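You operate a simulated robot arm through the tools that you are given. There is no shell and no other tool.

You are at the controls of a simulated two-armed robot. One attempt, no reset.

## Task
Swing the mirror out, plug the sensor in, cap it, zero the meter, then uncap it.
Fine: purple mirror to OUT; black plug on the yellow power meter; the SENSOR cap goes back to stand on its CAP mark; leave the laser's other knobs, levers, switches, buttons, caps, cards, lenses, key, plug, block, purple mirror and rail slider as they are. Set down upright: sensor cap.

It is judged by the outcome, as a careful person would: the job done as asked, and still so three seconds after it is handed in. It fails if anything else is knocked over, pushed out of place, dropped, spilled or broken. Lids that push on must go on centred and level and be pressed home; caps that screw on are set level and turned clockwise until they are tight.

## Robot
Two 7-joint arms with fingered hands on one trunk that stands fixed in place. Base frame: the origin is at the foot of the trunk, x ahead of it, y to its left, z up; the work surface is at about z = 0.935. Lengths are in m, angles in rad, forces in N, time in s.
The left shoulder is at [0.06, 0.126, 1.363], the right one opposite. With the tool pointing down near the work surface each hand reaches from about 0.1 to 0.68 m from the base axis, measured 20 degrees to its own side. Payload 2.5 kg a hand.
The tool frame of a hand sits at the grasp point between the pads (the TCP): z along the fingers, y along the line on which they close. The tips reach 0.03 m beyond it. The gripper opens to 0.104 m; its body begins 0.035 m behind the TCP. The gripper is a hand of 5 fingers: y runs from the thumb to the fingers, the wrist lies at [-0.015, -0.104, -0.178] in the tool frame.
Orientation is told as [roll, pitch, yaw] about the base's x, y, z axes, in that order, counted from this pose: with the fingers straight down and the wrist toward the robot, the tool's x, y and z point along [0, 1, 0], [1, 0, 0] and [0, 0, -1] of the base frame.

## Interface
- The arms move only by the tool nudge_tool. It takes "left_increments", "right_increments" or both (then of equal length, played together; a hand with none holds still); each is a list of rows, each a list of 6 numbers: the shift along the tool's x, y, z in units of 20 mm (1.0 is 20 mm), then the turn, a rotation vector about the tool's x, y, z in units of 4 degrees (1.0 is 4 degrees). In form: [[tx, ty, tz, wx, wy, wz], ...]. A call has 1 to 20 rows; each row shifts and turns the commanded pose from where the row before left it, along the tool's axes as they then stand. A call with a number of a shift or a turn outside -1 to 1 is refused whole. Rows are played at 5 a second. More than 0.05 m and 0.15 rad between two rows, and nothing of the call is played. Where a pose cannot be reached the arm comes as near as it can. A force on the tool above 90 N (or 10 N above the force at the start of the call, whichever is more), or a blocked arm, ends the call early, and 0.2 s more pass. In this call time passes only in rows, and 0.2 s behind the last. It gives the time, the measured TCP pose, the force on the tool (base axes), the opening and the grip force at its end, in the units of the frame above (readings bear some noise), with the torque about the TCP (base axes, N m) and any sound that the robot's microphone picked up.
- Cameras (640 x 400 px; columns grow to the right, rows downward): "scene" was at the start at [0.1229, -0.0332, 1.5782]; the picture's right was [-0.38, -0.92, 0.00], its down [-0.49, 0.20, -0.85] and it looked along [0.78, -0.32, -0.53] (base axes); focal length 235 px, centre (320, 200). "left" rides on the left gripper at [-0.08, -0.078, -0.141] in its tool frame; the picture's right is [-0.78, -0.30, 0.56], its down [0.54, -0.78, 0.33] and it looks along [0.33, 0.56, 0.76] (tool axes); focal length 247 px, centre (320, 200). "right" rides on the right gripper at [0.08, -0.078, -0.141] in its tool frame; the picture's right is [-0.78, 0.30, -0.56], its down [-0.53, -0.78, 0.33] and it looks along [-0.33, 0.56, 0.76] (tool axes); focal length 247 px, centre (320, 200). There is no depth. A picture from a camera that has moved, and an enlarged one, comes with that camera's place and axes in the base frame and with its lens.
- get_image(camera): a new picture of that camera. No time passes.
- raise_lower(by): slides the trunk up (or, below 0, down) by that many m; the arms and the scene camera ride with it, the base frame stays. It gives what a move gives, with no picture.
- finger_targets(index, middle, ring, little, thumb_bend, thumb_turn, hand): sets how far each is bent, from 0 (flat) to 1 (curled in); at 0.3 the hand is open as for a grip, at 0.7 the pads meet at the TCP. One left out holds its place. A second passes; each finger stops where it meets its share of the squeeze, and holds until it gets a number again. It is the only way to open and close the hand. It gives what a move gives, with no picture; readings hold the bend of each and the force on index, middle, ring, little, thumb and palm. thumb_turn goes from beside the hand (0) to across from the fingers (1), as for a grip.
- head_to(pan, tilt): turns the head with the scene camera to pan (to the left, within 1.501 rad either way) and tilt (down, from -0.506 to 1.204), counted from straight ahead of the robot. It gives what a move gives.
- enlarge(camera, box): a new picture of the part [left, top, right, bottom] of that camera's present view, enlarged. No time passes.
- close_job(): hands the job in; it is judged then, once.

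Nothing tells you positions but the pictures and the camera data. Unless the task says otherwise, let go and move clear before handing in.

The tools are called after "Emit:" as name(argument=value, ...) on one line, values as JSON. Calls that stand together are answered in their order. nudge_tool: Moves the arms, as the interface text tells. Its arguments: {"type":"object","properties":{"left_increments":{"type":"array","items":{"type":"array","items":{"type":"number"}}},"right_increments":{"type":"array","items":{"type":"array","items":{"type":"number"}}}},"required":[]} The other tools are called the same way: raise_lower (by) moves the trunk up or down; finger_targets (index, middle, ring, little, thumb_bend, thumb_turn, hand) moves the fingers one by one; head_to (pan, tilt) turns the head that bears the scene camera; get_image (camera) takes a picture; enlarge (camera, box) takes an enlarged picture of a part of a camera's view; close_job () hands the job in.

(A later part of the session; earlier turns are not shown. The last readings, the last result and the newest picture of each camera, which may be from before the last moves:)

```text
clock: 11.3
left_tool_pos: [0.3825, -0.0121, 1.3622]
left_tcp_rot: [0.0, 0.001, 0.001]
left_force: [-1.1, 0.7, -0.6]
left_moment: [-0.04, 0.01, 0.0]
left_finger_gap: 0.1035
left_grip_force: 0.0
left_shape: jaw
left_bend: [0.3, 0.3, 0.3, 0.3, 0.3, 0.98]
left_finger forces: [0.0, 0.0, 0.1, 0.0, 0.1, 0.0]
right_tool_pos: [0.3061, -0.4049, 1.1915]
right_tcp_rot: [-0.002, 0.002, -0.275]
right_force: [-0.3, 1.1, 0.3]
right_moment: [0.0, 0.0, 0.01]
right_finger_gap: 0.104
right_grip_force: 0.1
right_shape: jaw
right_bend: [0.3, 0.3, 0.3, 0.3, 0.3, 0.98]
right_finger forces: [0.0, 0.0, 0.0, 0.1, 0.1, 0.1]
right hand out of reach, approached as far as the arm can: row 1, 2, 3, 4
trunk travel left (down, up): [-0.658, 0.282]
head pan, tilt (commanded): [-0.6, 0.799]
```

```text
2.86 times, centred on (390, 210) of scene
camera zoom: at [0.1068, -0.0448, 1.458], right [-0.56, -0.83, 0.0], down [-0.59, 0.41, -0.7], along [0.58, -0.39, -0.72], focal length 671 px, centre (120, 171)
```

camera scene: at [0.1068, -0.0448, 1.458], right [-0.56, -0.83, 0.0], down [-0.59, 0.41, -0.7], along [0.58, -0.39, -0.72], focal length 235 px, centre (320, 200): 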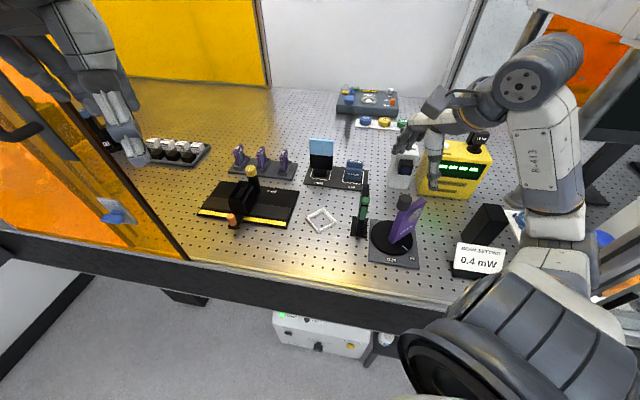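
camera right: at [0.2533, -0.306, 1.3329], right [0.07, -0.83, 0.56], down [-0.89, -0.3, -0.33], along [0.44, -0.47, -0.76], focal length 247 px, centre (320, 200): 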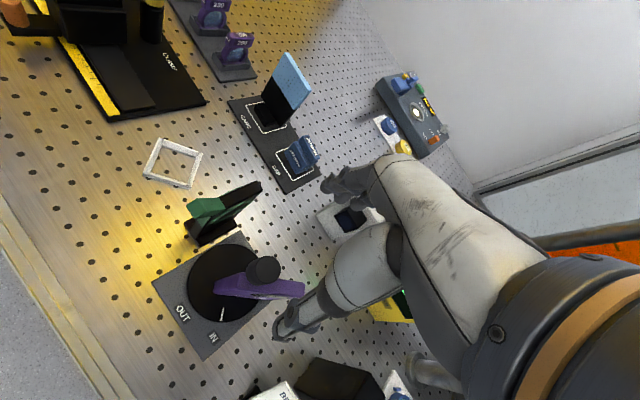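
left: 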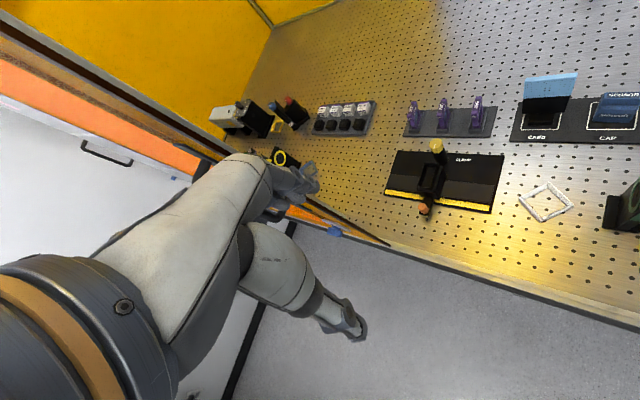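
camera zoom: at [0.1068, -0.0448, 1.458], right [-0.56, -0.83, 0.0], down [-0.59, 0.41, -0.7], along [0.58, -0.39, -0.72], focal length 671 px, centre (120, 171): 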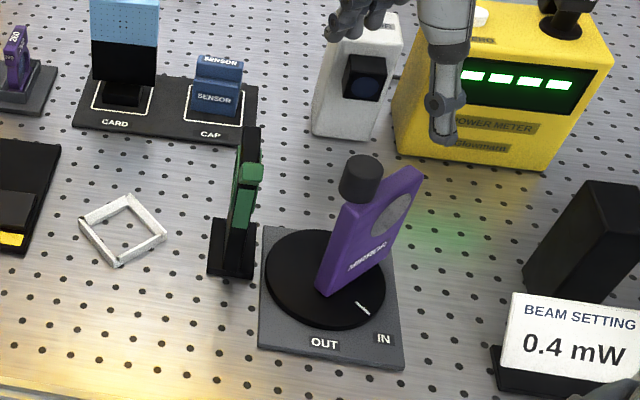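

The hand is about 10 mm off the knob axis (knob near (0.295,-0.396), top about z 1.09). I'll centre over it and descend to just above the knob.

Emit:
nudge_tool(right_increments=[[0.07, -0.16, 0.9, 0, 0, 0], [0.07, -0.16, 0.9, 0, 0, 0], [0.07, -0.16, 0.9, 0, 0, 0], [0.07, -0.16, 0.9, 0, 0, 0]])

Emit:
get_image(camera="scene")

Emit:
enlarge(camera="right", box=[160, 140, 400, 360])

Emit:
enlarge(camera="scene", box=[340, 120, 460, 260])

```text
clock: 12.3
left_tool_pos: [0.3846, -0.0128, 1.3634]
left_tcp_rot: [-0.002, 0.0, 0.004]
left_force: [0.3, -0.3, 0.3]
left_moment: [0.01, 0.0, -0.04]
left_finger_gap: 0.1036
left_grip_force: 0.0
left_shape: jaw
left_bend: [0.3, 0.3, 0.3, 0.3, 0.3, 0.98]
left_finger forces: [0.0, 0.0, 0.0, 0.0, 0.0, 0.0]
right_tool_pos: [0.2945, -0.3953, 1.1202]
right_tcp_rot: [-0.003, 0.002, -0.276]
right_force: [0.0, -0.4, -0.1]
right_moment: [0.01, 0.0, 0.0]
right_finger_gap: 0.1035
right_grip_force: 0.0
right_shape: jaw
right_bend: [0.3, 0.3, 0.3, 0.3, 0.3, 0.98]
right_finger forces: [0.0, 0.0, 0.1, 0.0, 0.0, 0.0]
trunk travel left (down, up): [-0.658, 0.282]
head pan, tilt (commanded): [-0.6, 0.799]
```

```text
taken
camera scene: at [0.1067, -0.0446, 1.458], right [-0.56, -0.83, 0.0], down [-0.59, 0.41, -0.7], along [0.58, -0.39, -0.72], focal length 235 px, centre (320, 200)
```

scene: 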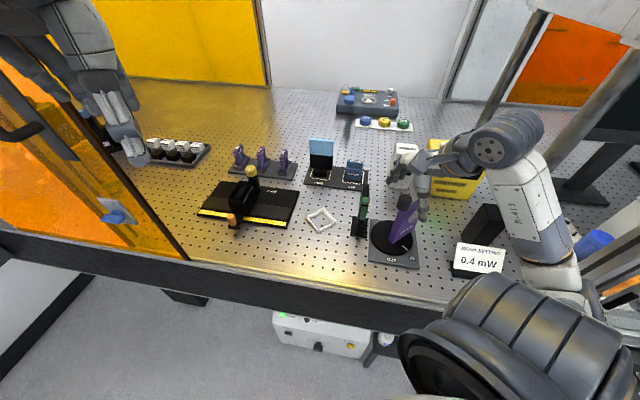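

```text
1.82 times, centred on (280, 250) of right
camera zoom: at [0.2422, -0.2969, 1.2615], right [0.07, -0.83, 0.56], down [-0.89, -0.3, -0.33], along [0.44, -0.47, -0.76], focal length 449 px, centre (393, 109)
```

zoom: 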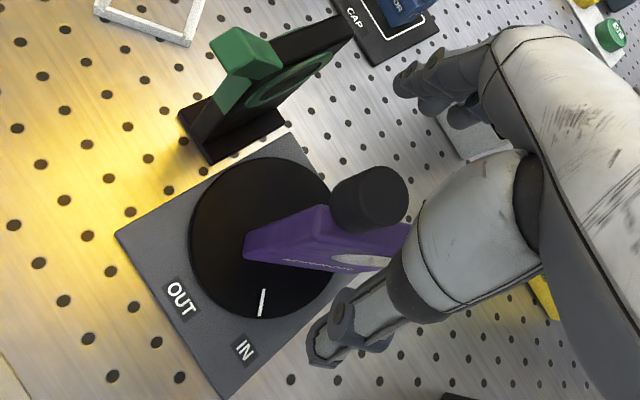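

```text
2.86 times, centred on (400, 190) of scene
camera zoom: at [0.1067, -0.0446, 1.458], right [-0.56, -0.83, 0.0], down [-0.59, 0.41, -0.7], along [0.58, -0.39, -0.72], focal length 671 px, centre (91, 229)
```

zoom: 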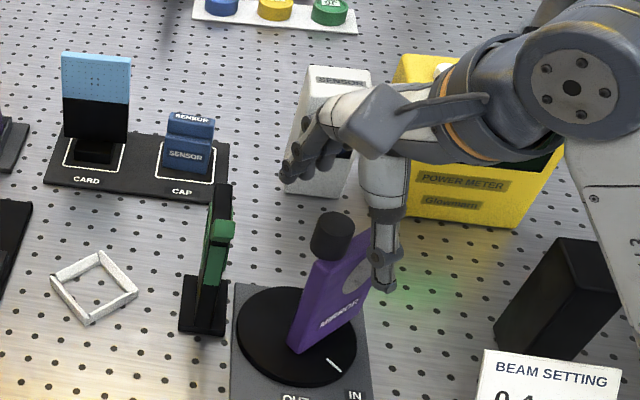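

The knob (top at about z 1.10) is right under the grasp point. I'll lower 22 mm and close the fingers gently on it.

Emit:
nudge_tool(right_increments=[[0, 0, 0.6, 0, 0, 0], [0, 0, 0.6, 0, 0, 0]])

Emit:
finger_targets(hand="right", index=0.5, middle=0.5, ring=0.5, little=0.5, thumb_bend=0.5)

Emit:
enlarge(camera="right", box=[160, 140, 400, 360])

Emit:
enlarge(camera="scene", box=[340, 140, 440, 260])

```text
clock: 12.9
left_tool_pos: [0.3845, -0.0121, 1.3618]
left_tcp_rot: [-0.002, 0.001, 0.001]
left_force: [-0.7, -0.8, -0.4]
left_moment: [-0.03, 0.01, -0.06]
left_finger_gap: 0.1036
left_grip_force: 0.1
left_shape: jaw
left_bend: [0.3, 0.3, 0.3, 0.3, 0.3, 0.98]
left_finger forces: [0.1, 0.0, 0.0, 0.0, 0.0, 0.0]
right_tool_pos: [0.2946, -0.3953, 1.0952]
right_tcp_rot: [-0.003, 0.001, -0.275]
right_force: [-0.2, 0.0, -0.4]
right_moment: [0.01, 0.0, 0.02]
right_finger_gap: 0.1036
right_grip_force: 0.1
right_shape: jaw
right_bend: [0.3, 0.3, 0.3, 0.3, 0.3, 0.98]
right_finger forces: [0.0, 0.1, 0.0, 0.1, 0.1, 0.0]
trunk travel left (down, up): [-0.658, 0.282]
head pan, tilt (commanded): [-0.6, 0.799]
```

```text
clock: 13.9
left_tool_pos: [0.3829, -0.0124, 1.3618]
left_tcp_rot: [-0.002, 0.0, 0.003]
left_force: [-0.4, 0.5, -0.4]
left_moment: [-0.04, -0.01, -0.02]
left_finger_gap: 0.1037
left_grip_force: 0.1
left_shape: jaw
left_bend: [0.3, 0.3, 0.3, 0.3, 0.3, 0.98]
left_finger forces: [0.0, 0.0, 0.1, 0.1, 0.0, 0.0]
right_tool_pos: [0.2942, -0.3957, 1.0963]
right_tcp_rot: [-0.002, 0.002, -0.276]
right_force: [0.0, -0.4, 0.9]
right_moment: [-0.02, 0.0, 0.01]
right_finger_gap: 0.053
right_grip_force: 0.0
right_shape: fingers
right_bend: [0.5, 0.5, 0.5, 0.5, 0.5, 0.98]
right_finger forces: [0.0, 0.1, 0.0, 0.0, 0.0, 0.0]
trunk travel left (down, up): [-0.658, 0.282]
head pan, tilt (commanded): [-0.6, 0.799]
```

```text
1.82 times, centred on (280, 250) of right
camera zoom: at [0.242, -0.2974, 1.2374], right [0.07, -0.83, 0.56], down [-0.89, -0.3, -0.33], along [0.44, -0.47, -0.76], focal length 449 px, centre (393, 109)
```

zoom: 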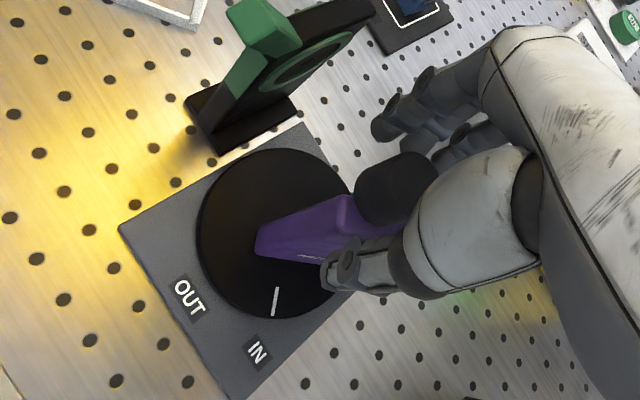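

```text
3.33 times, centred on (390, 200) of scene
camera zoom: at [0.1068, -0.0446, 1.458], right [-0.56, -0.83, 0.0], down [-0.59, 0.41, -0.7], along [0.58, -0.39, -0.72], focal length 783 px, centre (87, 200)
```

zoom: 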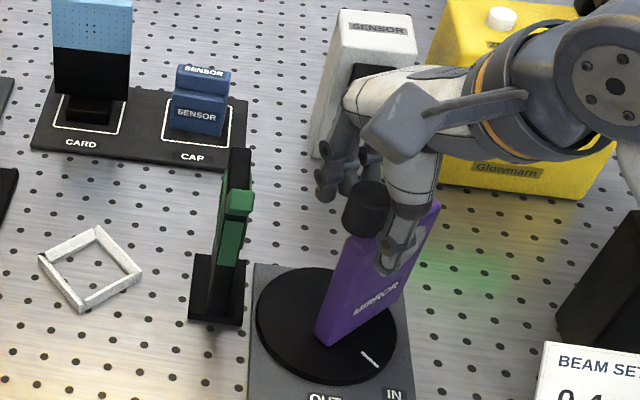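

The knob sits between the thumb and fingers with no contact yet. I'll close further.

Emit:
finger_targets(hand="right", index=0.62, middle=0.62, ring=0.62, little=0.62, thumb_bend=0.62)

Emit:
enlarge(camera="scene", box=[340, 140, 440, 260])

Emit:
enlarge(camera="right", box=[200, 160, 380, 330])

```text
clock: 14.9
left_tool_pos: [0.3839, -0.0132, 1.3636]
left_tcp_rot: [-0.001, 0.001, 0.002]
left_force: [-0.6, -0.1, 0.5]
left_moment: [-0.01, -0.01, -0.03]
left_finger_gap: 0.1036
left_grip_force: 0.0
left_shape: jaw
left_bend: [0.3, 0.3, 0.3, 0.3, 0.3, 0.98]
left_finger forces: [0.0, 0.0, 0.0, 0.1, 0.0, 0.1]
right_tool_pos: [0.2952, -0.3959, 1.0965]
right_tcp_rot: [-0.002, 0.002, -0.275]
right_force: [2.2, -1.5, 0.8]
right_moment: [0.02, -0.03, 0.02]
right_finger_gap: 0.0259
right_grip_force: 2.8
right_shape: fingers
right_bend: [0.6, 0.59, 0.62, 0.62, 0.6, 0.97]
right_finger forces: [1.1, 2.8, 0.0, 0.1, 1.8, 0.0]
trunk travel left (down, up): [-0.658, 0.282]
head pan, tilt (commanded): [-0.6, 0.799]
```

```text
3.33 times, centred on (390, 200) of scene
camera zoom: at [0.1071, -0.0446, 1.4579], right [-0.56, -0.83, 0.0], down [-0.59, 0.41, -0.7], along [0.58, -0.39, -0.72], focal length 783 px, centre (87, 200)
```

zoom: 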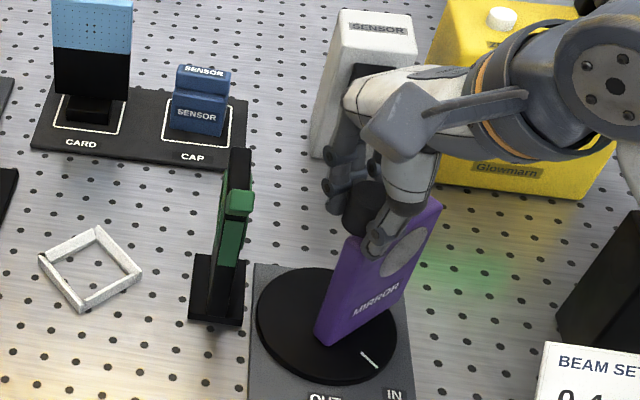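

```text
2.35 times, centred on (290, 245) of right
camera zoom: at [0.2423, -0.2974, 1.2374], right [0.07, -0.83, 0.56], down [-0.89, -0.3, -0.33], along [0.44, -0.47, -0.76], focal length 581 px, centre (391, 94)
```

zoom: 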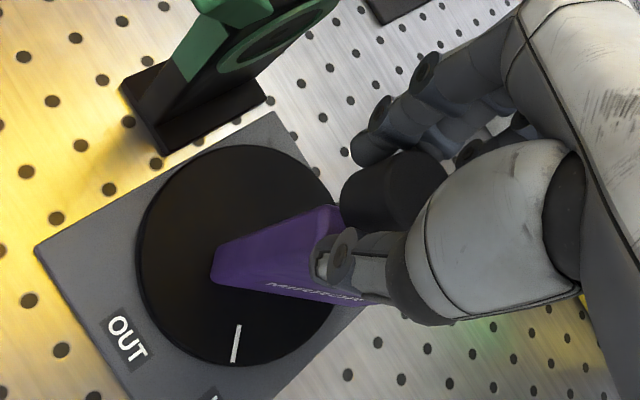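

Index, middle and thumb touch the knob. I'll squeeze a bit more and start twisting clockwise (seen from above).

Emit:
finger_targets(hand="right", index=0.7, middle=0.7, thumb_bend=0.7)

Emit:
nudge_tool(right_increments=[[0, 0, 0, 0, 0, 0.8], [0, 0, 0, 0, 0, 0.8], [0, 0, 0, 0, 0, 0.8], [0, 0, 0, 0, 0, 0.8]])

Emit:
enlarge(camera="scene", box=[340, 160, 440, 280])

```text
clock: 15.9
left_tool_pos: [0.3845, -0.0125, 1.3624]
left_tcp_rot: [-0.003, -0.001, 0.002]
left_force: [-0.6, 0.4, 0.0]
left_moment: [-0.02, 0.02, 0.01]
left_finger_gap: 0.1037
left_grip_force: 0.0
left_shape: jaw
left_bend: [0.3, 0.3, 0.3, 0.3, 0.3, 0.98]
left_finger forces: [0.0, 0.0, 0.0, 0.1, 0.2, 0.1]
right_tool_pos: [0.2972, -0.3966, 1.0968]
right_tcp_rot: [-0.002, 0.001, -0.275]
right_force: [10.3, -4.4, 4.4]
right_moment: [-0.1, -0.16, 0.09]
right_finger_gap: 0.0187
right_grip_force: 9.9
right_shape: fingers
right_bend: [0.62, 0.62, 0.62, 0.62, 0.65, 0.97]
right_finger forces: [5.2, 8.9, 0.1, 0.1, 5.5, 0.0]
trunk travel left (down, up): [-0.658, 0.282]
head pan, tilt (commanded): [-0.6, 0.799]
```

```text
clock: 16.9
left_tool_pos: [0.3854, -0.0126, 1.3627]
left_tcp_rot: [-0.003, 0.002, 0.003]
left_force: [-0.2, 0.0, 0.4]
left_moment: [0.0, 0.0, -0.01]
left_finger_gap: 0.1037
left_grip_force: 0.1
left_shape: jaw
left_bend: [0.3, 0.3, 0.3, 0.3, 0.3, 0.98]
left_finger forces: [0.0, 0.0, 0.1, 0.0, 0.0, 0.0]
right_tool_pos: [0.2955, -0.3963, 1.0951]
right_tcp_rot: [-0.001, 0.0, -0.501]
right_force: [11.5, -4.6, 4.3]
right_moment: [-0.14, -0.32, 0.12]
right_finger_gap: 0.0187
right_grip_force: 11.1
right_shape: fingers
right_bend: [0.62, 0.62, 0.62, 0.62, 0.66, 0.97]
right_finger forces: [6.9, 9.5, 0.0, 0.1, 4.6, 0.0]
trunk travel left (down, up): [-0.658, 0.282]
head pan, tilt (commanded): [-0.6, 0.799]
```

```text
3.33 times, centred on (390, 220) of scene
camera zoom: at [0.1083, -0.045, 1.4578], right [-0.56, -0.83, 0.0], down [-0.59, 0.41, -0.7], along [0.57, -0.39, -0.72], focal length 783 px, centre (87, 133)
```

zoom: 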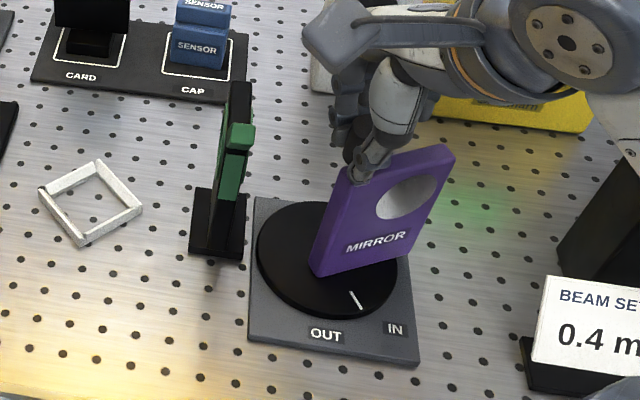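

The mirror turns with the knob. I'll keep twisting and watch the white mark approach OUT.

Emit:
nudge_tool(right_increments=[[0, 0.06, 0, 0, 0, 0.8], [0, 0.06, 0, 0, 0, 0.8], [0, 0.06, 0, 0, 0, 0.8], [0, 0, 0, 0, 0, 0.8], [0, 0, 0, 0, 0, 0.8]])

Emit:
enlarge(camera="scene", box=[340, 160, 440, 280])

```text
clock: 18.1
left_tool_pos: [0.3851, -0.0128, 1.3626]
left_tcp_rot: [-0.001, 0.001, 0.0]
left_force: [0.1, -0.8, -0.8]
left_moment: [-0.01, 0.0, -0.01]
left_finger_gap: 0.1038
left_grip_force: 0.1
left_shape: jaw
left_bend: [0.3, 0.3, 0.3, 0.3, 0.3, 0.98]
left_finger forces: [0.1, 0.0, 0.0, 0.0, 0.0, 0.1]
right_tool_pos: [0.2985, -0.3977, 1.096]
right_tcp_rot: [-0.006, 0.003, -0.781]
right_force: [6.5, -5.0, 4.6]
right_moment: [-0.08, -0.15, 0.03]
right_finger_gap: 0.018
right_grip_force: 9.7
right_shape: fingers
right_bend: [0.62, 0.63, 0.62, 0.62, 0.66, 0.96]
right_finger forces: [5.6, 7.4, 0.0, 0.1, 6.4, 0.0]
trunk travel left (down, up): [-0.658, 0.282]
head pan, tilt (commanded): [-0.6, 0.799]
```

```text
3.33 times, centred on (390, 220) of scene
camera zoom: at [0.1076, -0.0449, 1.4579], right [-0.56, -0.83, 0.0], down [-0.59, 0.41, -0.7], along [0.57, -0.39, -0.72], focal length 783 px, centre (87, 133)
```

zoom: 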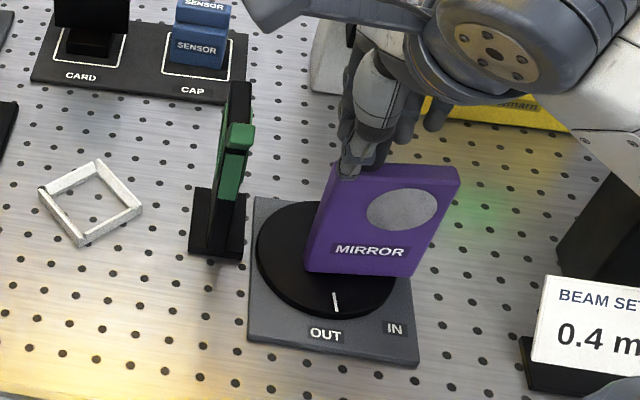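

Emit:
nudge_tool(right_increments=[[0, 0.05, 0, 0, 0, 0.8], [0, 0.05, 0, 0, 0, 0.8], [0, 0, 0, 0, 0, 0.8], [0, 0, 0, 0, 0, 0.8]])

Emit:
enlarge(camera="scene", box=[350, 200, 430, 280])

```text
clock: 19.1
left_tool_pos: [0.3854, -0.0119, 1.3619]
left_tcp_rot: [-0.002, -0.001, 0.002]
left_force: [0.2, -0.3, 0.1]
left_moment: [0.0, 0.01, -0.03]
left_finger_gap: 0.1038
left_grip_force: 0.2
left_shape: jaw
left_bend: [0.3, 0.3, 0.3, 0.3, 0.3, 0.98]
left_finger forces: [0.0, 0.0, 0.1, 0.0, 0.0, 0.0]
right_tool_pos: [0.3007, -0.3997, 1.0949]
right_tcp_rot: [-0.002, 0.0, -1.002]
right_force: [6.4, -2.1, 3.8]
right_moment: [0.06, -0.09, 0.19]
right_finger_gap: 0.0192
right_grip_force: 11.6
right_shape: fingers
right_bend: [0.63, 0.63, 0.62, 0.62, 0.64, 0.97]
right_finger forces: [5.9, 6.5, 0.0, 0.0, 9.8, 0.1]
trunk travel left (down, up): [-0.658, 0.282]
head pan, tilt (commanded): [-0.6, 0.799]
```

```text
5.00 times, centred on (390, 240) of scene
camera zoom: at [0.1075, -0.0446, 1.4579], right [-0.56, -0.83, 0.0], down [-0.59, 0.41, -0.7], along [0.57, -0.39, -0.72], focal length 1174 px, centre (-30, 0)
```

zoom: 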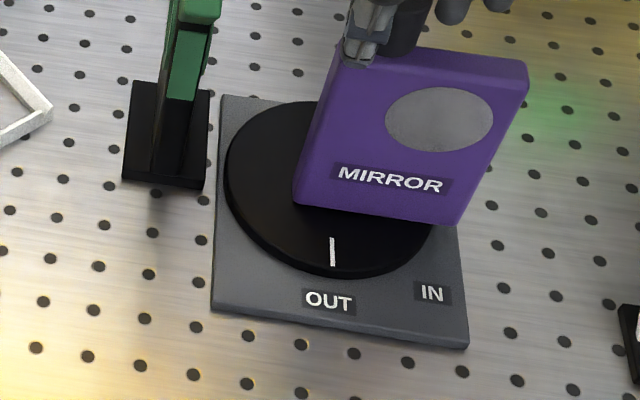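

The mark is nearly on OUT and some torque has built up, which may be the end stop. I'll twist a few degrees more to see whether it still moves.

Emit:
nudge_tool(right_increments=[[0, 0, 0, 0, 0, 0.5], [0, 0, 0, 0, 0, 0.5]])

Emit:
enlarge(camera="scene", box=[350, 200, 430, 280])

```text
clock: 19.7
left_tool_pos: [0.384, -0.0122, 1.3618]
left_tcp_rot: [-0.002, 0.0, 0.003]
left_force: [-0.2, -1.2, -0.2]
left_moment: [-0.01, 0.02, -0.02]
left_finger_gap: 0.1036
left_grip_force: 0.1
left_shape: jaw
left_bend: [0.3, 0.3, 0.3, 0.3, 0.3, 0.98]
left_finger forces: [0.0, 0.1, 0.0, 0.0, 0.1, 0.0]
right_tool_pos: [0.3006, -0.3997, 1.0962]
right_tcp_rot: [-0.002, -0.002, -1.074]
right_force: [7.7, -1.6, 4.0]
right_moment: [0.11, -0.14, 0.27]
right_finger_gap: 0.0191
right_grip_force: 11.7
right_shape: fingers
right_bend: [0.63, 0.63, 0.62, 0.62, 0.64, 0.98]
right_finger forces: [7.2, 6.2, 0.0, 0.1, 10.4, 0.1]
trunk travel left (down, up): [-0.658, 0.282]
head pan, tilt (commanded): [-0.6, 0.799]
```

```text
5.00 times, centred on (390, 240) of scene
camera zoom: at [0.1077, -0.0445, 1.4579], right [-0.56, -0.83, 0.0], down [-0.59, 0.41, -0.7], along [0.57, -0.39, -0.72], focal length 1174 px, centre (-30, 0)
```

zoom: 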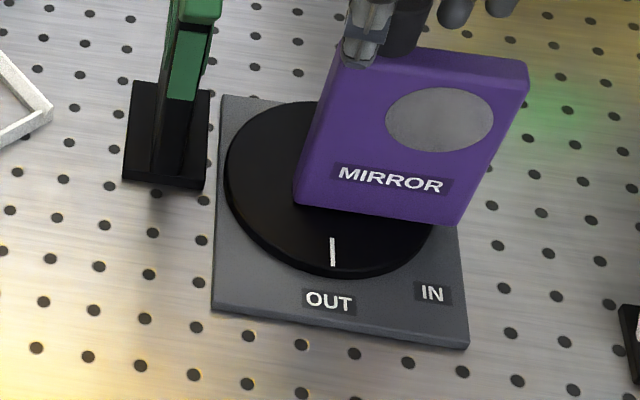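

The mark no longer moves, so the mirror is against its OUT stop. I'll open the hand and lift straight up.

Emit:
finger_targets(hand="right", index=0.35, middle=0.35, ring=0.35, little=0.35, thumb_bend=0.3)

Emit:
nudge_tool(right_increments=[[0, 0, -1, 0, 0, 0], [0, 0, -1, 0, 0, 0], [0, 0, -1, 0, 0, 0], [0, 0, -1, 0, 0, 0], [0, 0, -1, 0, 0, 0]])

Emit:
get_image(camera="right")

Emit:
get_image(camera="scene")

Emit:
enlarge(camera="scene", box=[350, 190, 430, 280])

```text
clock: 20.7
left_tool_pos: [0.3842, -0.0121, 1.3624]
left_tcp_rot: [-0.001, 0.001, 0.002]
left_force: [0.3, 0.8, 0.3]
left_moment: [0.01, 0.0, -0.02]
left_finger_gap: 0.1037
left_grip_force: 0.1
left_shape: jaw
left_bend: [0.3, 0.3, 0.3, 0.3, 0.3, 0.98]
left_finger forces: [0.1, 0.0, 0.1, 0.0, 0.0, 0.1]
right_tool_pos: [0.3002, -0.399, 1.0955]
right_tcp_rot: [-0.001, 0.0, -1.073]
right_force: [-0.2, 0.0, 0.3]
right_moment: [0.0, 0.0, -0.03]
right_finger_gap: 0.0966
right_grip_force: 0.1
right_shape: fingers
right_bend: [0.35, 0.35, 0.35, 0.35, 0.3, 0.98]
right_finger forces: [0.0, 0.0, 0.1, 0.1, 0.1, 0.1]
trunk travel left (down, up): [-0.658, 0.282]
head pan, tilt (commanded): [-0.6, 0.799]
```

```text
clock: 21.9
left_tool_pos: [0.3841, -0.0128, 1.3623]
left_tcp_rot: [-0.002, 0.001, 0.0]
left_force: [-0.3, 0.9, 0.6]
left_moment: [-0.03, -0.03, 0.02]
left_finger_gap: 0.1031
left_grip_force: 0.0
left_shape: jaw
left_bend: [0.3, 0.3, 0.3, 0.3, 0.3, 0.98]
left_finger forces: [0.1, 0.0, 0.0, 0.0, 0.0, 0.0]
right_tool_pos: [0.2994, -0.4041, 1.1897]
right_tcp_rot: [-0.001, 0.004, -1.069]
right_force: [0.3, -0.5, -0.1]
right_moment: [-0.01, -0.01, 0.01]
right_finger_gap: 0.0966
right_grip_force: 0.0
right_shape: fingers
right_bend: [0.35, 0.35, 0.35, 0.35, 0.3, 0.98]
right_finger forces: [0.0, 0.1, 0.0, 0.1, 0.1, 0.0]
right hand out of reach, approached as far as the arm can: row 5
trunk travel left (down, up): [-0.658, 0.282]
head pan, tilt (commanded): [-0.6, 0.799]
```

```text
taken
camera right: at [0.333, -0.2959, 1.3321], right [-0.54, -0.63, 0.56], down [-0.84, 0.42, -0.33], along [-0.03, -0.65, -0.76], focal length 247 px, centre (320, 200)
```

right: 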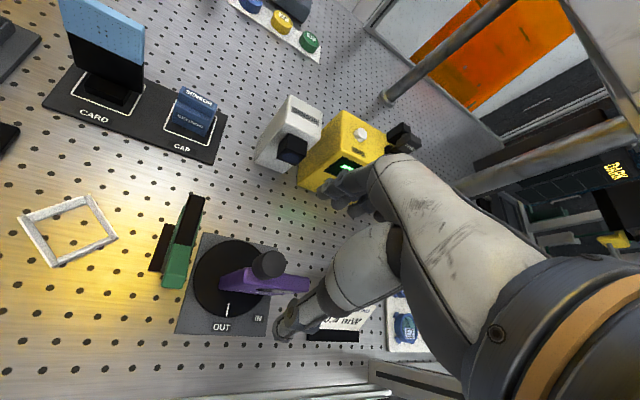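

```text
taken
camera scene: at [0.1068, -0.0447, 1.4579], right [-0.56, -0.83, 0.0], down [-0.59, 0.41, -0.7], along [0.58, -0.39, -0.72], focal length 235 px, centre (320, 200)
```

scene: 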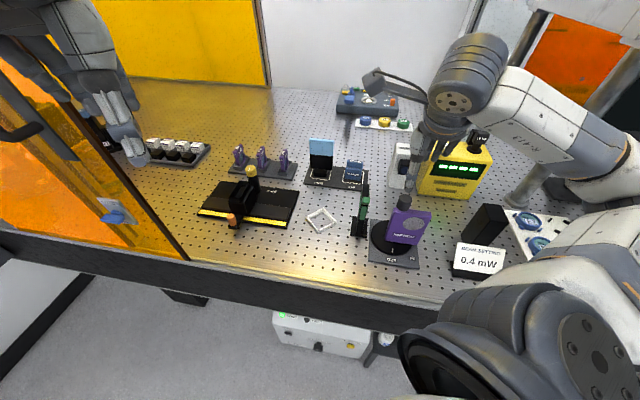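

```text
4.44 times, centred on (390, 235) of scene
camera zoom: at [0.1068, -0.0447, 1.4579], right [-0.56, -0.83, 0.0], down [-0.59, 0.41, -0.7], along [0.58, -0.39, -0.72], focal length 1044 px, centre (9, 44)
```

zoom: 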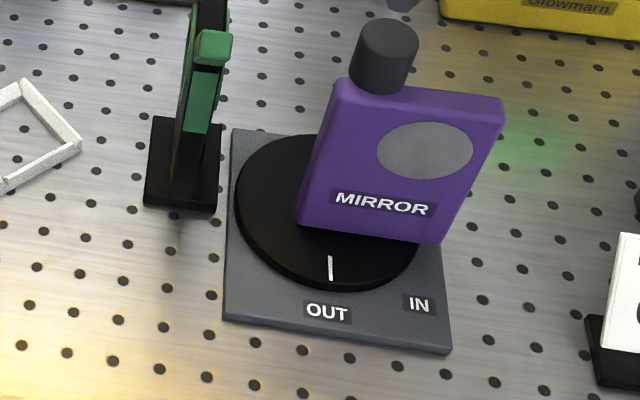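

The mirror stands at OUT. Next is the plug; I'll zoom on it from this new side view of the right camera.

Emit:
enlarge(camera="right", box=[280, 90, 440, 190])

Emit:
enlarge(camera="right", box=[150, 70, 330, 190])

Emit:
enlarge(camera="scene", box=[460, 120, 500, 160])

```text
4.00 times, centred on (360, 140) of right
camera zoom: at [0.333, -0.2959, 1.3321], right [-0.54, -0.63, 0.56], down [-0.84, 0.42, -0.33], along [-0.03, -0.65, -0.76], focal length 988 px, centre (160, 440)
```

zoom: 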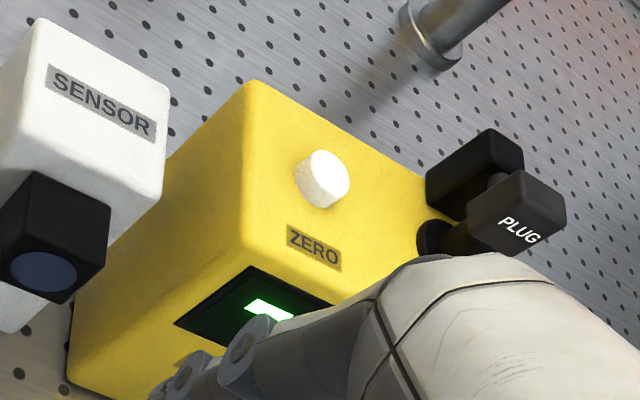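

```text
3.33 times, centred on (240, 130) of right
camera zoom: at [0.333, -0.2959, 1.3321], right [-0.54, -0.63, 0.56], down [-0.84, 0.42, -0.33], along [-0.03, -0.65, -0.76], focal length 823 px, centre (587, 433)
```

zoom: 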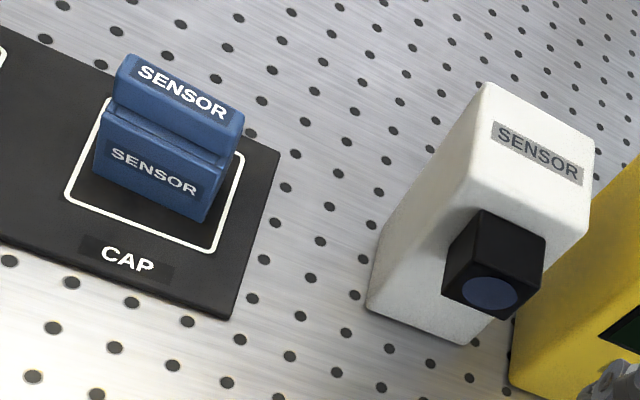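

```text
10.00 times, centred on (480, 140) of scene
camera zoom: at [0.1068, -0.0447, 1.4579], right [-0.56, -0.83, 0.0], down [-0.59, 0.41, -0.7], along [0.58, -0.39, -0.72], focal length 2348 px, centre (-1280, 800)
```

zoom: 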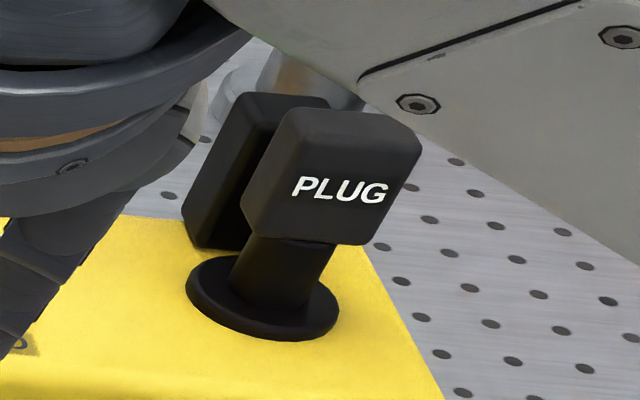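

The plug seems to be a block with a second black block behind it; I need to see how it seats. I'll move the hand a bit toward it at the same height to get a nearer view.

Emit:
nudge_tool(right_increments=[[-0.5, 0.85, 0, 0, 0, 0], [-0.5, 0.85, 0, 0, 0, 0], [-0.5, 0.85, 0, 0, 0, 0], [-0.5, 0.85, 0, 0, 0, 0]])

Emit:
get_image(camera="right")

Emit:
enlarge(camera="right", box=[300, 80, 460, 200])

Emit:
get_image(camera="scene")

```text
clock: 22.9
left_tool_pos: [0.3839, -0.0135, 1.3618]
left_tcp_rot: [0.0, 0.001, 0.001]
left_force: [1.1, 0.3, -0.2]
left_moment: [0.0, -0.01, 0.01]
left_finger_gap: 0.1036
left_grip_force: 0.1
left_shape: jaw
left_bend: [0.3, 0.3, 0.3, 0.3, 0.3, 0.98]
left_finger forces: [0.0, 0.1, 0.0, 0.1, 0.1, 0.1]
right_tool_pos: [0.2976, -0.4826, 1.1921]
right_tcp_rot: [-0.001, 0.001, -1.073]
right_force: [0.0, -0.5, -0.5]
right_moment: [-0.01, 0.01, 0.0]
right_finger_gap: 0.0967
right_grip_force: 0.1
right_shape: fingers
right_bend: [0.35, 0.35, 0.35, 0.35, 0.3, 0.98]
right_finger forces: [0.1, 0.0, 0.1, 0.1, 0.0, 0.0]
trunk travel left (down, up): [-0.658, 0.282]
head pan, tilt (commanded): [-0.6, 0.799]
```

```text
taken
camera right: at [0.3303, -0.3754, 1.3325], right [-0.54, -0.63, 0.56], down [-0.84, 0.43, -0.33], along [-0.03, -0.65, -0.76], focal length 247 px, centre (320, 200)
```

right: 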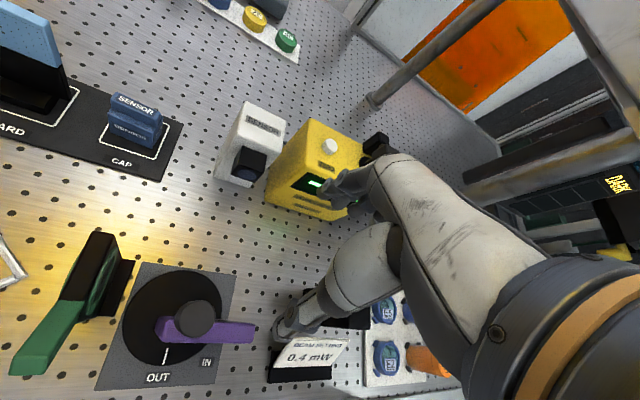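

```text
3.33 times, centred on (380, 140) of right
camera zoom: at [0.3303, -0.3754, 1.3325], right [-0.54, -0.63, 0.56], down [-0.84, 0.43, -0.33], along [-0.03, -0.65, -0.76], focal length 823 px, centre (120, 400)
```

zoom: 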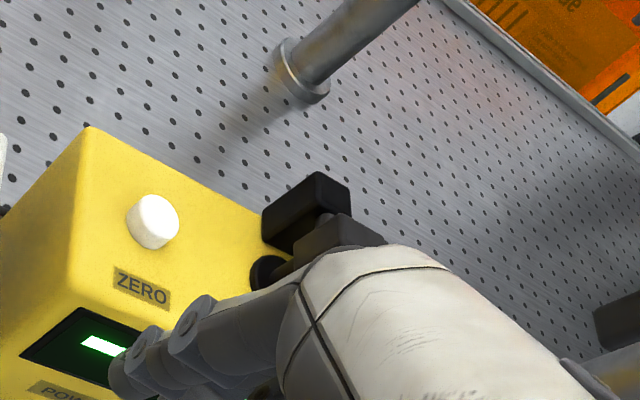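

```text
taken
camera scene: at [0.1067, -0.0448, 1.458], right [-0.56, -0.83, 0.0], down [-0.59, 0.41, -0.7], along [0.58, -0.39, -0.72], focal length 235 px, centre (320, 200)
```

scene: 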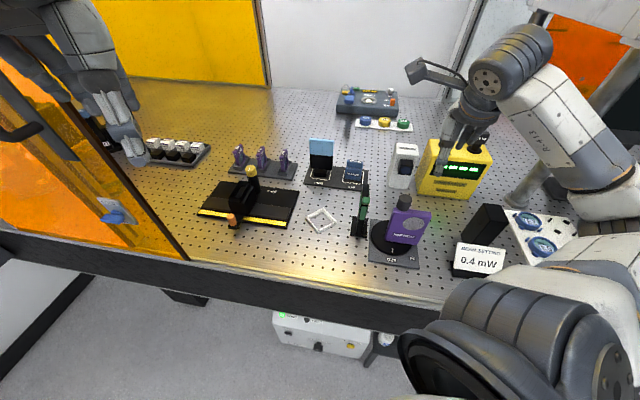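

Emit:
nudge_tool(right_increments=[[0, -0.3, 0, 0, 0, 1], [0, -0.3, 0, 0, 0, 1], [0, -0.3, 0, 0, 0, 1], [0, -0.3, 0, 0, 0, 1], [0, -0.3, 0, 0, 0, 1]])

Emit:
get_image(camera="right")

Emit:
enlarge(camera="right", box=[300, 60, 420, 160])

```text
clock: 24.1
left_tool_pos: [0.3832, -0.0134, 1.3634]
left_tcp_rot: [-0.003, 0.0, 0.002]
left_force: [-0.5, -1.3, -0.3]
left_moment: [0.0, 0.02, -0.02]
left_finger_gap: 0.1035
left_grip_force: 0.1
left_shape: jaw
left_bend: [0.3, 0.3, 0.3, 0.3, 0.3, 0.98]
left_finger forces: [0.0, 0.1, 0.0, 0.0, 0.1, 0.0]
right_tool_pos: [0.2881, -0.4738, 1.1855]
right_tcp_rot: [0.02, 0.004, -1.331]
right_force: [-0.3, -0.5, -1.0]
right_moment: [0.01, 0.02, 0.0]
right_finger_gap: 0.0966
right_grip_force: 0.2
right_shape: fingers
right_bend: [0.35, 0.35, 0.35, 0.35, 0.3, 0.98]
right_finger forces: [0.0, 0.1, 0.0, 0.0, 0.0, 0.0]
right hand out of reach, approached as far as the arm can: row 3, 4, 5
trunk travel left (down, up): [-0.658, 0.282]
head pan, tilt (commanded): [-0.6, 0.799]
```

```text
taken
camera right: at [0.3434, -0.3808, 1.3301], right [-0.69, -0.48, 0.54], down [-0.7, 0.63, -0.34], along [-0.18, -0.61, -0.77], focal length 247 px, centre (320, 200)
```

right: 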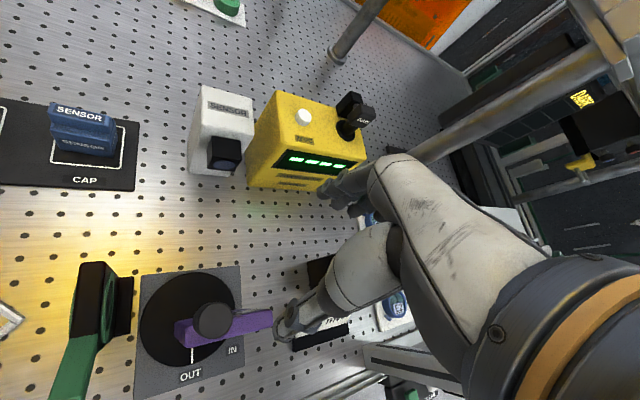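

```text
4.00 times, centred on (360, 110) of right
camera zoom: at [0.3434, -0.3808, 1.3301], right [-0.69, -0.48, 0.54], down [-0.7, 0.63, -0.34], along [-0.18, -0.61, -0.77], focal length 988 px, centre (160, 560)
```

zoom: 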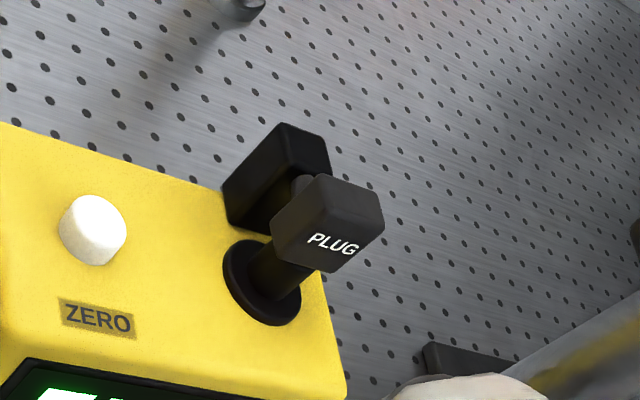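

Now the plug is clear. I'll zoom tighter.

Emit:
enlarge(camera="right", box=[328, 85, 372, 130])

Emit:
enlarge(camera="right", box=[190, 80, 270, 190])

Emit:
enlarge(camera="right", box=[30, 90, 140, 190])

```text
8.89 times, centred on (350, 108) of right
camera zoom: at [0.3434, -0.3808, 1.3301], right [-0.69, -0.48, 0.54], down [-0.7, 0.63, -0.34], along [-0.18, -0.61, -0.77], focal length 2195 px, centre (53, 1022)
```

zoom: 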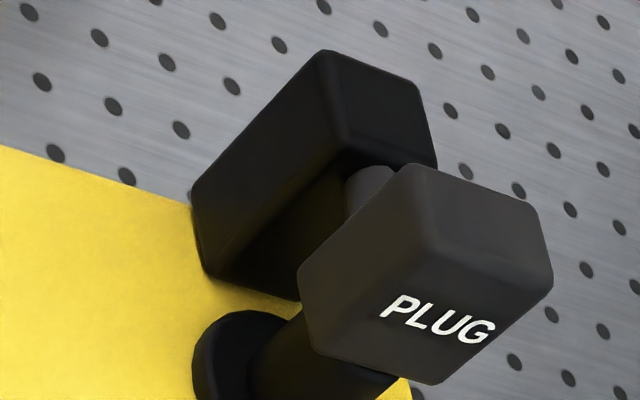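

```text
3.64 times, centred on (230, 135) of right
camera zoom: at [0.3434, -0.3808, 1.3301], right [-0.69, -0.48, 0.54], down [-0.7, 0.63, -0.34], along [-0.18, -0.61, -0.77], focal length 898 px, centre (647, 436)
```

zoom: 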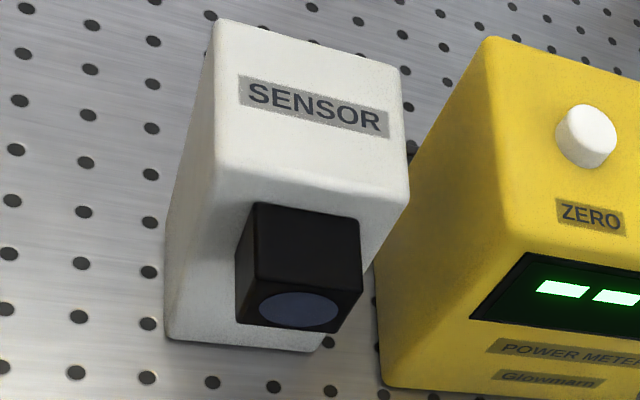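

```text
4.00 times, centred on (85, 140) of right
camera zoom: at [0.3434, -0.3808, 1.3301], right [-0.69, -0.48, 0.54], down [-0.7, 0.63, -0.34], along [-0.18, -0.61, -0.77], focal length 988 px, centre (1260, 440)
```

zoom: 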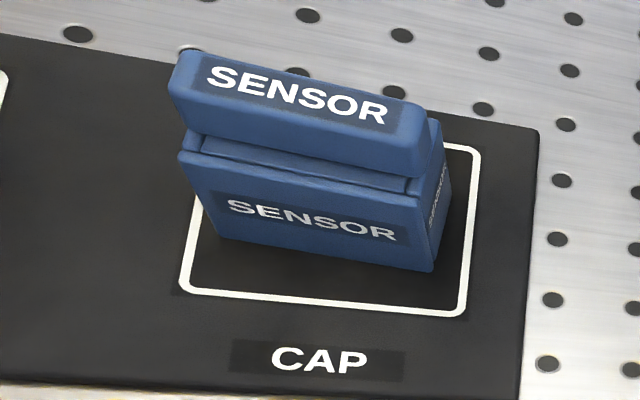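

The plug head (about 35 mm wide, thin, top near z 1.145) sits on a vertical stem in the round socket, so pressing it straight down is the first thing to try. I'll close the fingers into a firm point and see how the tips look.

Emit:
finger_targets(hand="right", index=0.72, middle=0.72, ring=0.72, little=0.72, thumb_bend=0.7)

Emit:
get_image(camera="right")

Emit:
enlarge(camera="scene", box=[400, 60, 540, 200])

```text
clock: 25.1
left_tool_pos: [0.3842, -0.0121, 1.3629]
left_tcp_rot: [-0.003, 0.001, 0.002]
left_force: [0.3, 0.1, 0.3]
left_moment: [0.03, 0.01, -0.01]
left_finger_gap: 0.1036
left_grip_force: 0.0
left_shape: jaw
left_bend: [0.3, 0.3, 0.3, 0.3, 0.3, 0.98]
left_finger forces: [0.0, 0.1, 0.0, 0.0, 0.0, 0.0]
right_tool_pos: [0.2879, -0.4744, 1.1859]
right_tcp_rot: [0.019, 0.007, -1.331]
right_force: [0.3, 0.1, 0.5]
right_moment: [0.01, -0.01, 0.0]
right_finger_gap: 0.0
right_grip_force: 0.0
right_shape: fingers
right_bend: [0.72, 0.72, 0.72, 0.72, 0.69, 0.98]
right_finger forces: [0.0, 0.0, 0.0, 0.0, 0.0, 0.0]
trunk travel left (down, up): [-0.658, 0.282]
head pan, tilt (commanded): [-0.6, 0.799]
```

```text
taken
camera right: at [0.3432, -0.3809, 1.3301], right [-0.69, -0.48, 0.54], down [-0.7, 0.63, -0.34], along [-0.18, -0.61, -0.77], focal length 247 px, centre (320, 200)
```

right: 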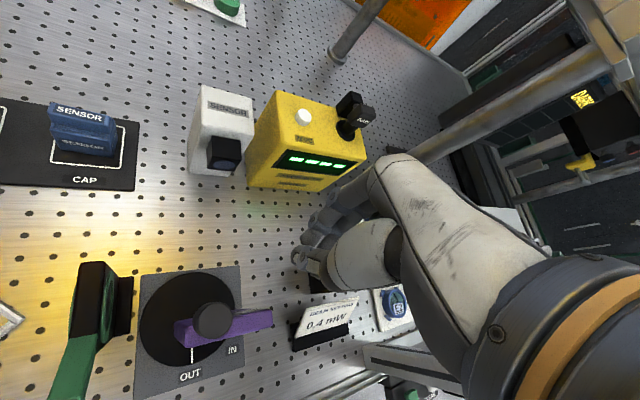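

```text
2.86 times, centred on (470, 130) of scene
camera zoom: at [0.1068, -0.0446, 1.458], right [-0.56, -0.83, 0.0], down [-0.59, 0.41, -0.7], along [0.58, -0.39, -0.72], focal length 671 px, centre (-109, 400)
```

zoom: 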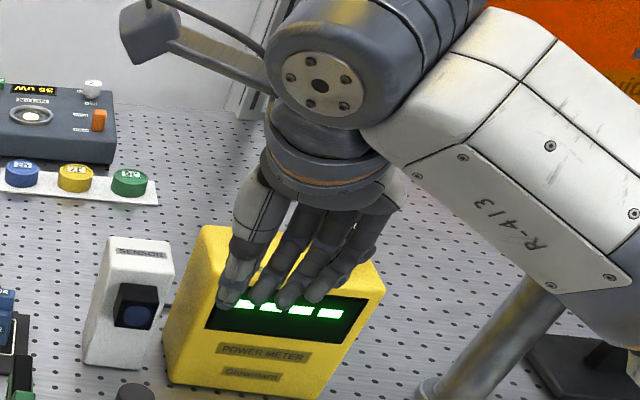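

Emit:
enlarge(camera="right", box=[270, 140, 430, 310])

Emit:
enlarge(camera="scene", box=[440, 110, 500, 180])

```text
2.35 times, centred on (350, 225) of right
camera zoom: at [0.3432, -0.3809, 1.3301], right [-0.69, -0.48, 0.54], down [-0.7, 0.63, -0.34], along [-0.18, -0.61, -0.77], focal length 581 px, centre (249, 141)
```

zoom: 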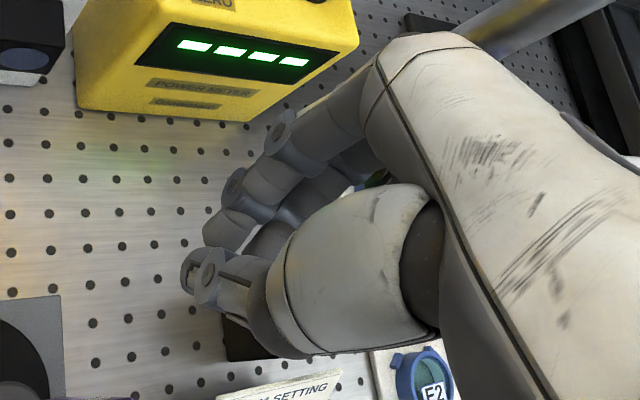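

```text
5.71 times, centred on (470, 145) of scene
camera zoom: at [0.1068, -0.0446, 1.458], right [-0.56, -0.83, 0.0], down [-0.59, 0.41, -0.7], along [0.58, -0.39, -0.72], focal length 1342 px, centre (-537, 514)
```

zoom: 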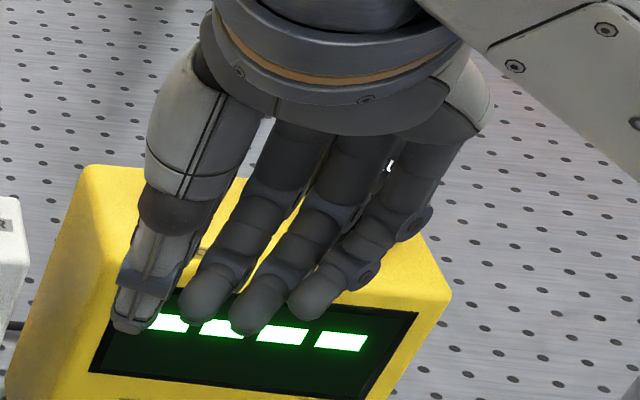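

Index, middle and thumb tips make a blunt point below the grasp point. I'll raise the trunk a little for clearance, then move the hand over the plug.

Emit:
raise_lower(by=0.05)

Emit:
nudge_tool(right_increments=[[-0.3, 0.9, 0, 0, 0, -0.9], [-0.3, 0.9, 0, 0, 0, -0.9], [-0.3, 0.9, 0, 0, 0, -0.9], [-0.3, 0.9, 0, 0, 0, -0.8], [-0.3, 0.9, 0, 0, 0, 0], [-0.3, 0.9, 0, 0, 0, 0], [-0.3, 0.9, 0, 0, 0, 0], [-0.3, 0.9, 0, 0, 0, 0]])

Emit:
get_image(camera="right")

Emit:
get_image(camera="scene")

```text
clock: 26.0
left_tool_pos: [0.3837, -0.0123, 1.4127]
left_tcp_rot: [-0.001, 0.001, 0.002]
left_force: [0.0, 0.1, 0.3]
left_moment: [0.0, -0.01, 0.01]
left_finger_gap: 0.1037
left_grip_force: 0.2
left_shape: jaw
left_bend: [0.3, 0.3, 0.3, 0.3, 0.3, 0.98]
left_finger forces: [0.0, 0.0, 0.1, 0.0, 0.0, 0.1]
right_tool_pos: [0.2861, -0.475, 1.2378]
right_tcp_rot: [0.02, 0.008, -1.33]
right_force: [0.7, 0.2, 0.0]
right_moment: [0.03, 0.01, 0.01]
right_finger_gap: 0.0
right_grip_force: 0.1
right_shape: fingers
right_bend: [0.72, 0.72, 0.72, 0.72, 0.69, 0.98]
right_finger forces: [0.1, 0.0, 0.0, 0.0, 0.1, 0.1]
trunk travel left (down, up): [-0.708, 0.232]
head pan, tilt (commanded): [-0.6, 0.799]
```

```text
clock: 27.8
left_tool_pos: [0.3834, -0.0126, 1.4121]
left_tcp_rot: [-0.002, 0.0, 0.002]
left_force: [-0.1, 0.5, -0.1]
left_moment: [-0.01, -0.03, 0.0]
left_finger_gap: 0.1037
left_grip_force: 0.1
left_shape: jaw
left_bend: [0.3, 0.3, 0.3, 0.3, 0.3, 0.98]
left_finger forces: [0.0, 0.0, 0.1, 0.0, 0.0, 0.0]
right_tool_pos: [0.3001, -0.6248, 1.2351]
right_tcp_rot: [0.019, 0.002, -1.087]
right_force: [0.5, 0.4, 0.2]
right_moment: [0.01, -0.02, 0.02]
right_finger_gap: 0.0
right_grip_force: 0.2
right_shape: fingers
right_bend: [0.72, 0.72, 0.72, 0.72, 0.69, 0.98]
right_finger forces: [0.0, 0.1, 0.0, 0.0, 0.0, 0.1]
trunk travel left (down, up): [-0.708, 0.232]
head pan, tilt (commanded): [-0.6, 0.799]
```

```text
taken
camera right: at [0.3328, -0.5198, 1.3782], right [-0.56, -0.63, 0.54], down [-0.83, 0.44, -0.34], along [-0.02, -0.64, -0.77], focal length 247 px, centre (320, 200)
```

right: 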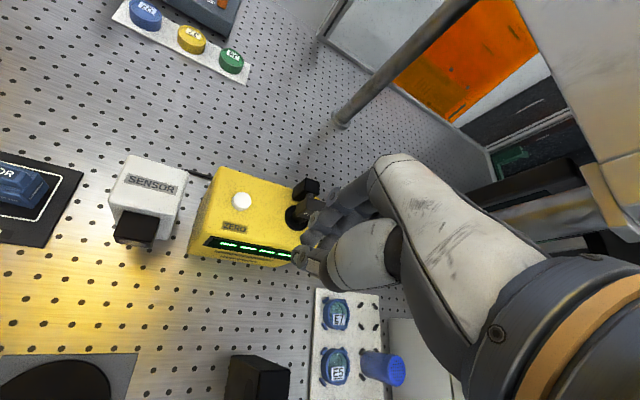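

```text
taken
camera scene: at [0.1069, -0.0448, 1.5079], right [-0.56, -0.83, 0.0], down [-0.59, 0.41, -0.7], along [0.58, -0.39, -0.72], focal length 235 px, centre (320, 200)
```

scene: 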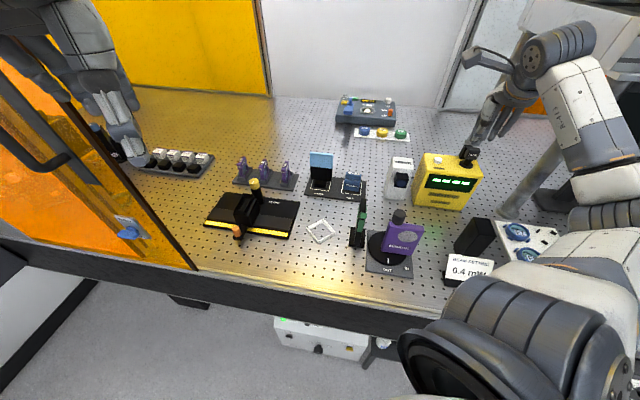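

Emit:
enlarge(camera="right", box=[270, 165, 350, 245])

Emit:
enlarge(camera="scene", box=[440, 80, 520, 180])

Emit:
enlarge(camera="right", box=[90, 130, 210, 260])

```text
5.00 times, centred on (310, 205) of right
camera zoom: at [0.3328, -0.5198, 1.3782], right [-0.56, -0.63, 0.54], down [-0.83, 0.44, -0.34], along [-0.02, -0.64, -0.77], focal length 1235 px, centre (370, 175)
```

zoom: 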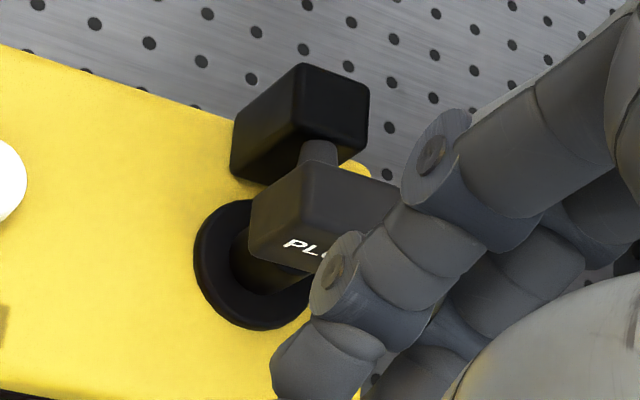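

```text
4.00 times, centred on (480, 130) of scene
camera zoom: at [0.1069, -0.0448, 1.5079], right [-0.56, -0.83, 0.0], down [-0.59, 0.41, -0.7], along [0.58, -0.39, -0.72], focal length 939 px, centre (-320, 480)
```

zoom: 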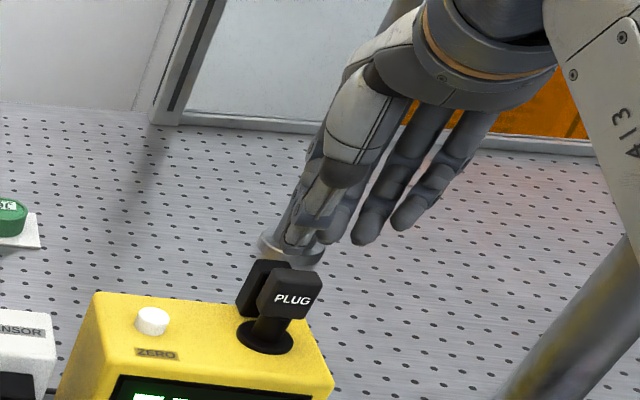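

```text
3.08 times, centred on (150, 195) of right
camera zoom: at [0.3328, -0.5198, 1.3782], right [-0.56, -0.63, 0.54], down [-0.83, 0.44, -0.34], along [-0.02, -0.64, -0.77], focal length 760 px, centre (843, 215)
```

zoom: 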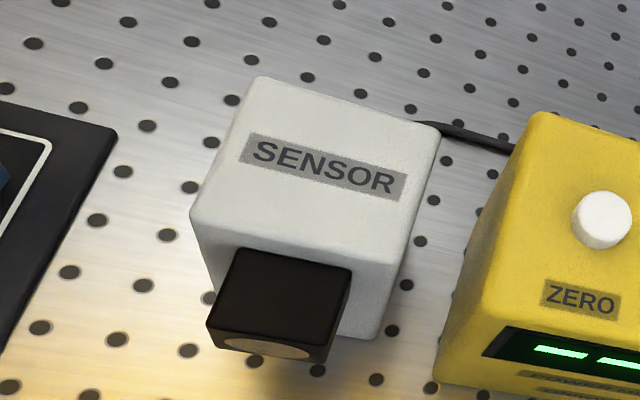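

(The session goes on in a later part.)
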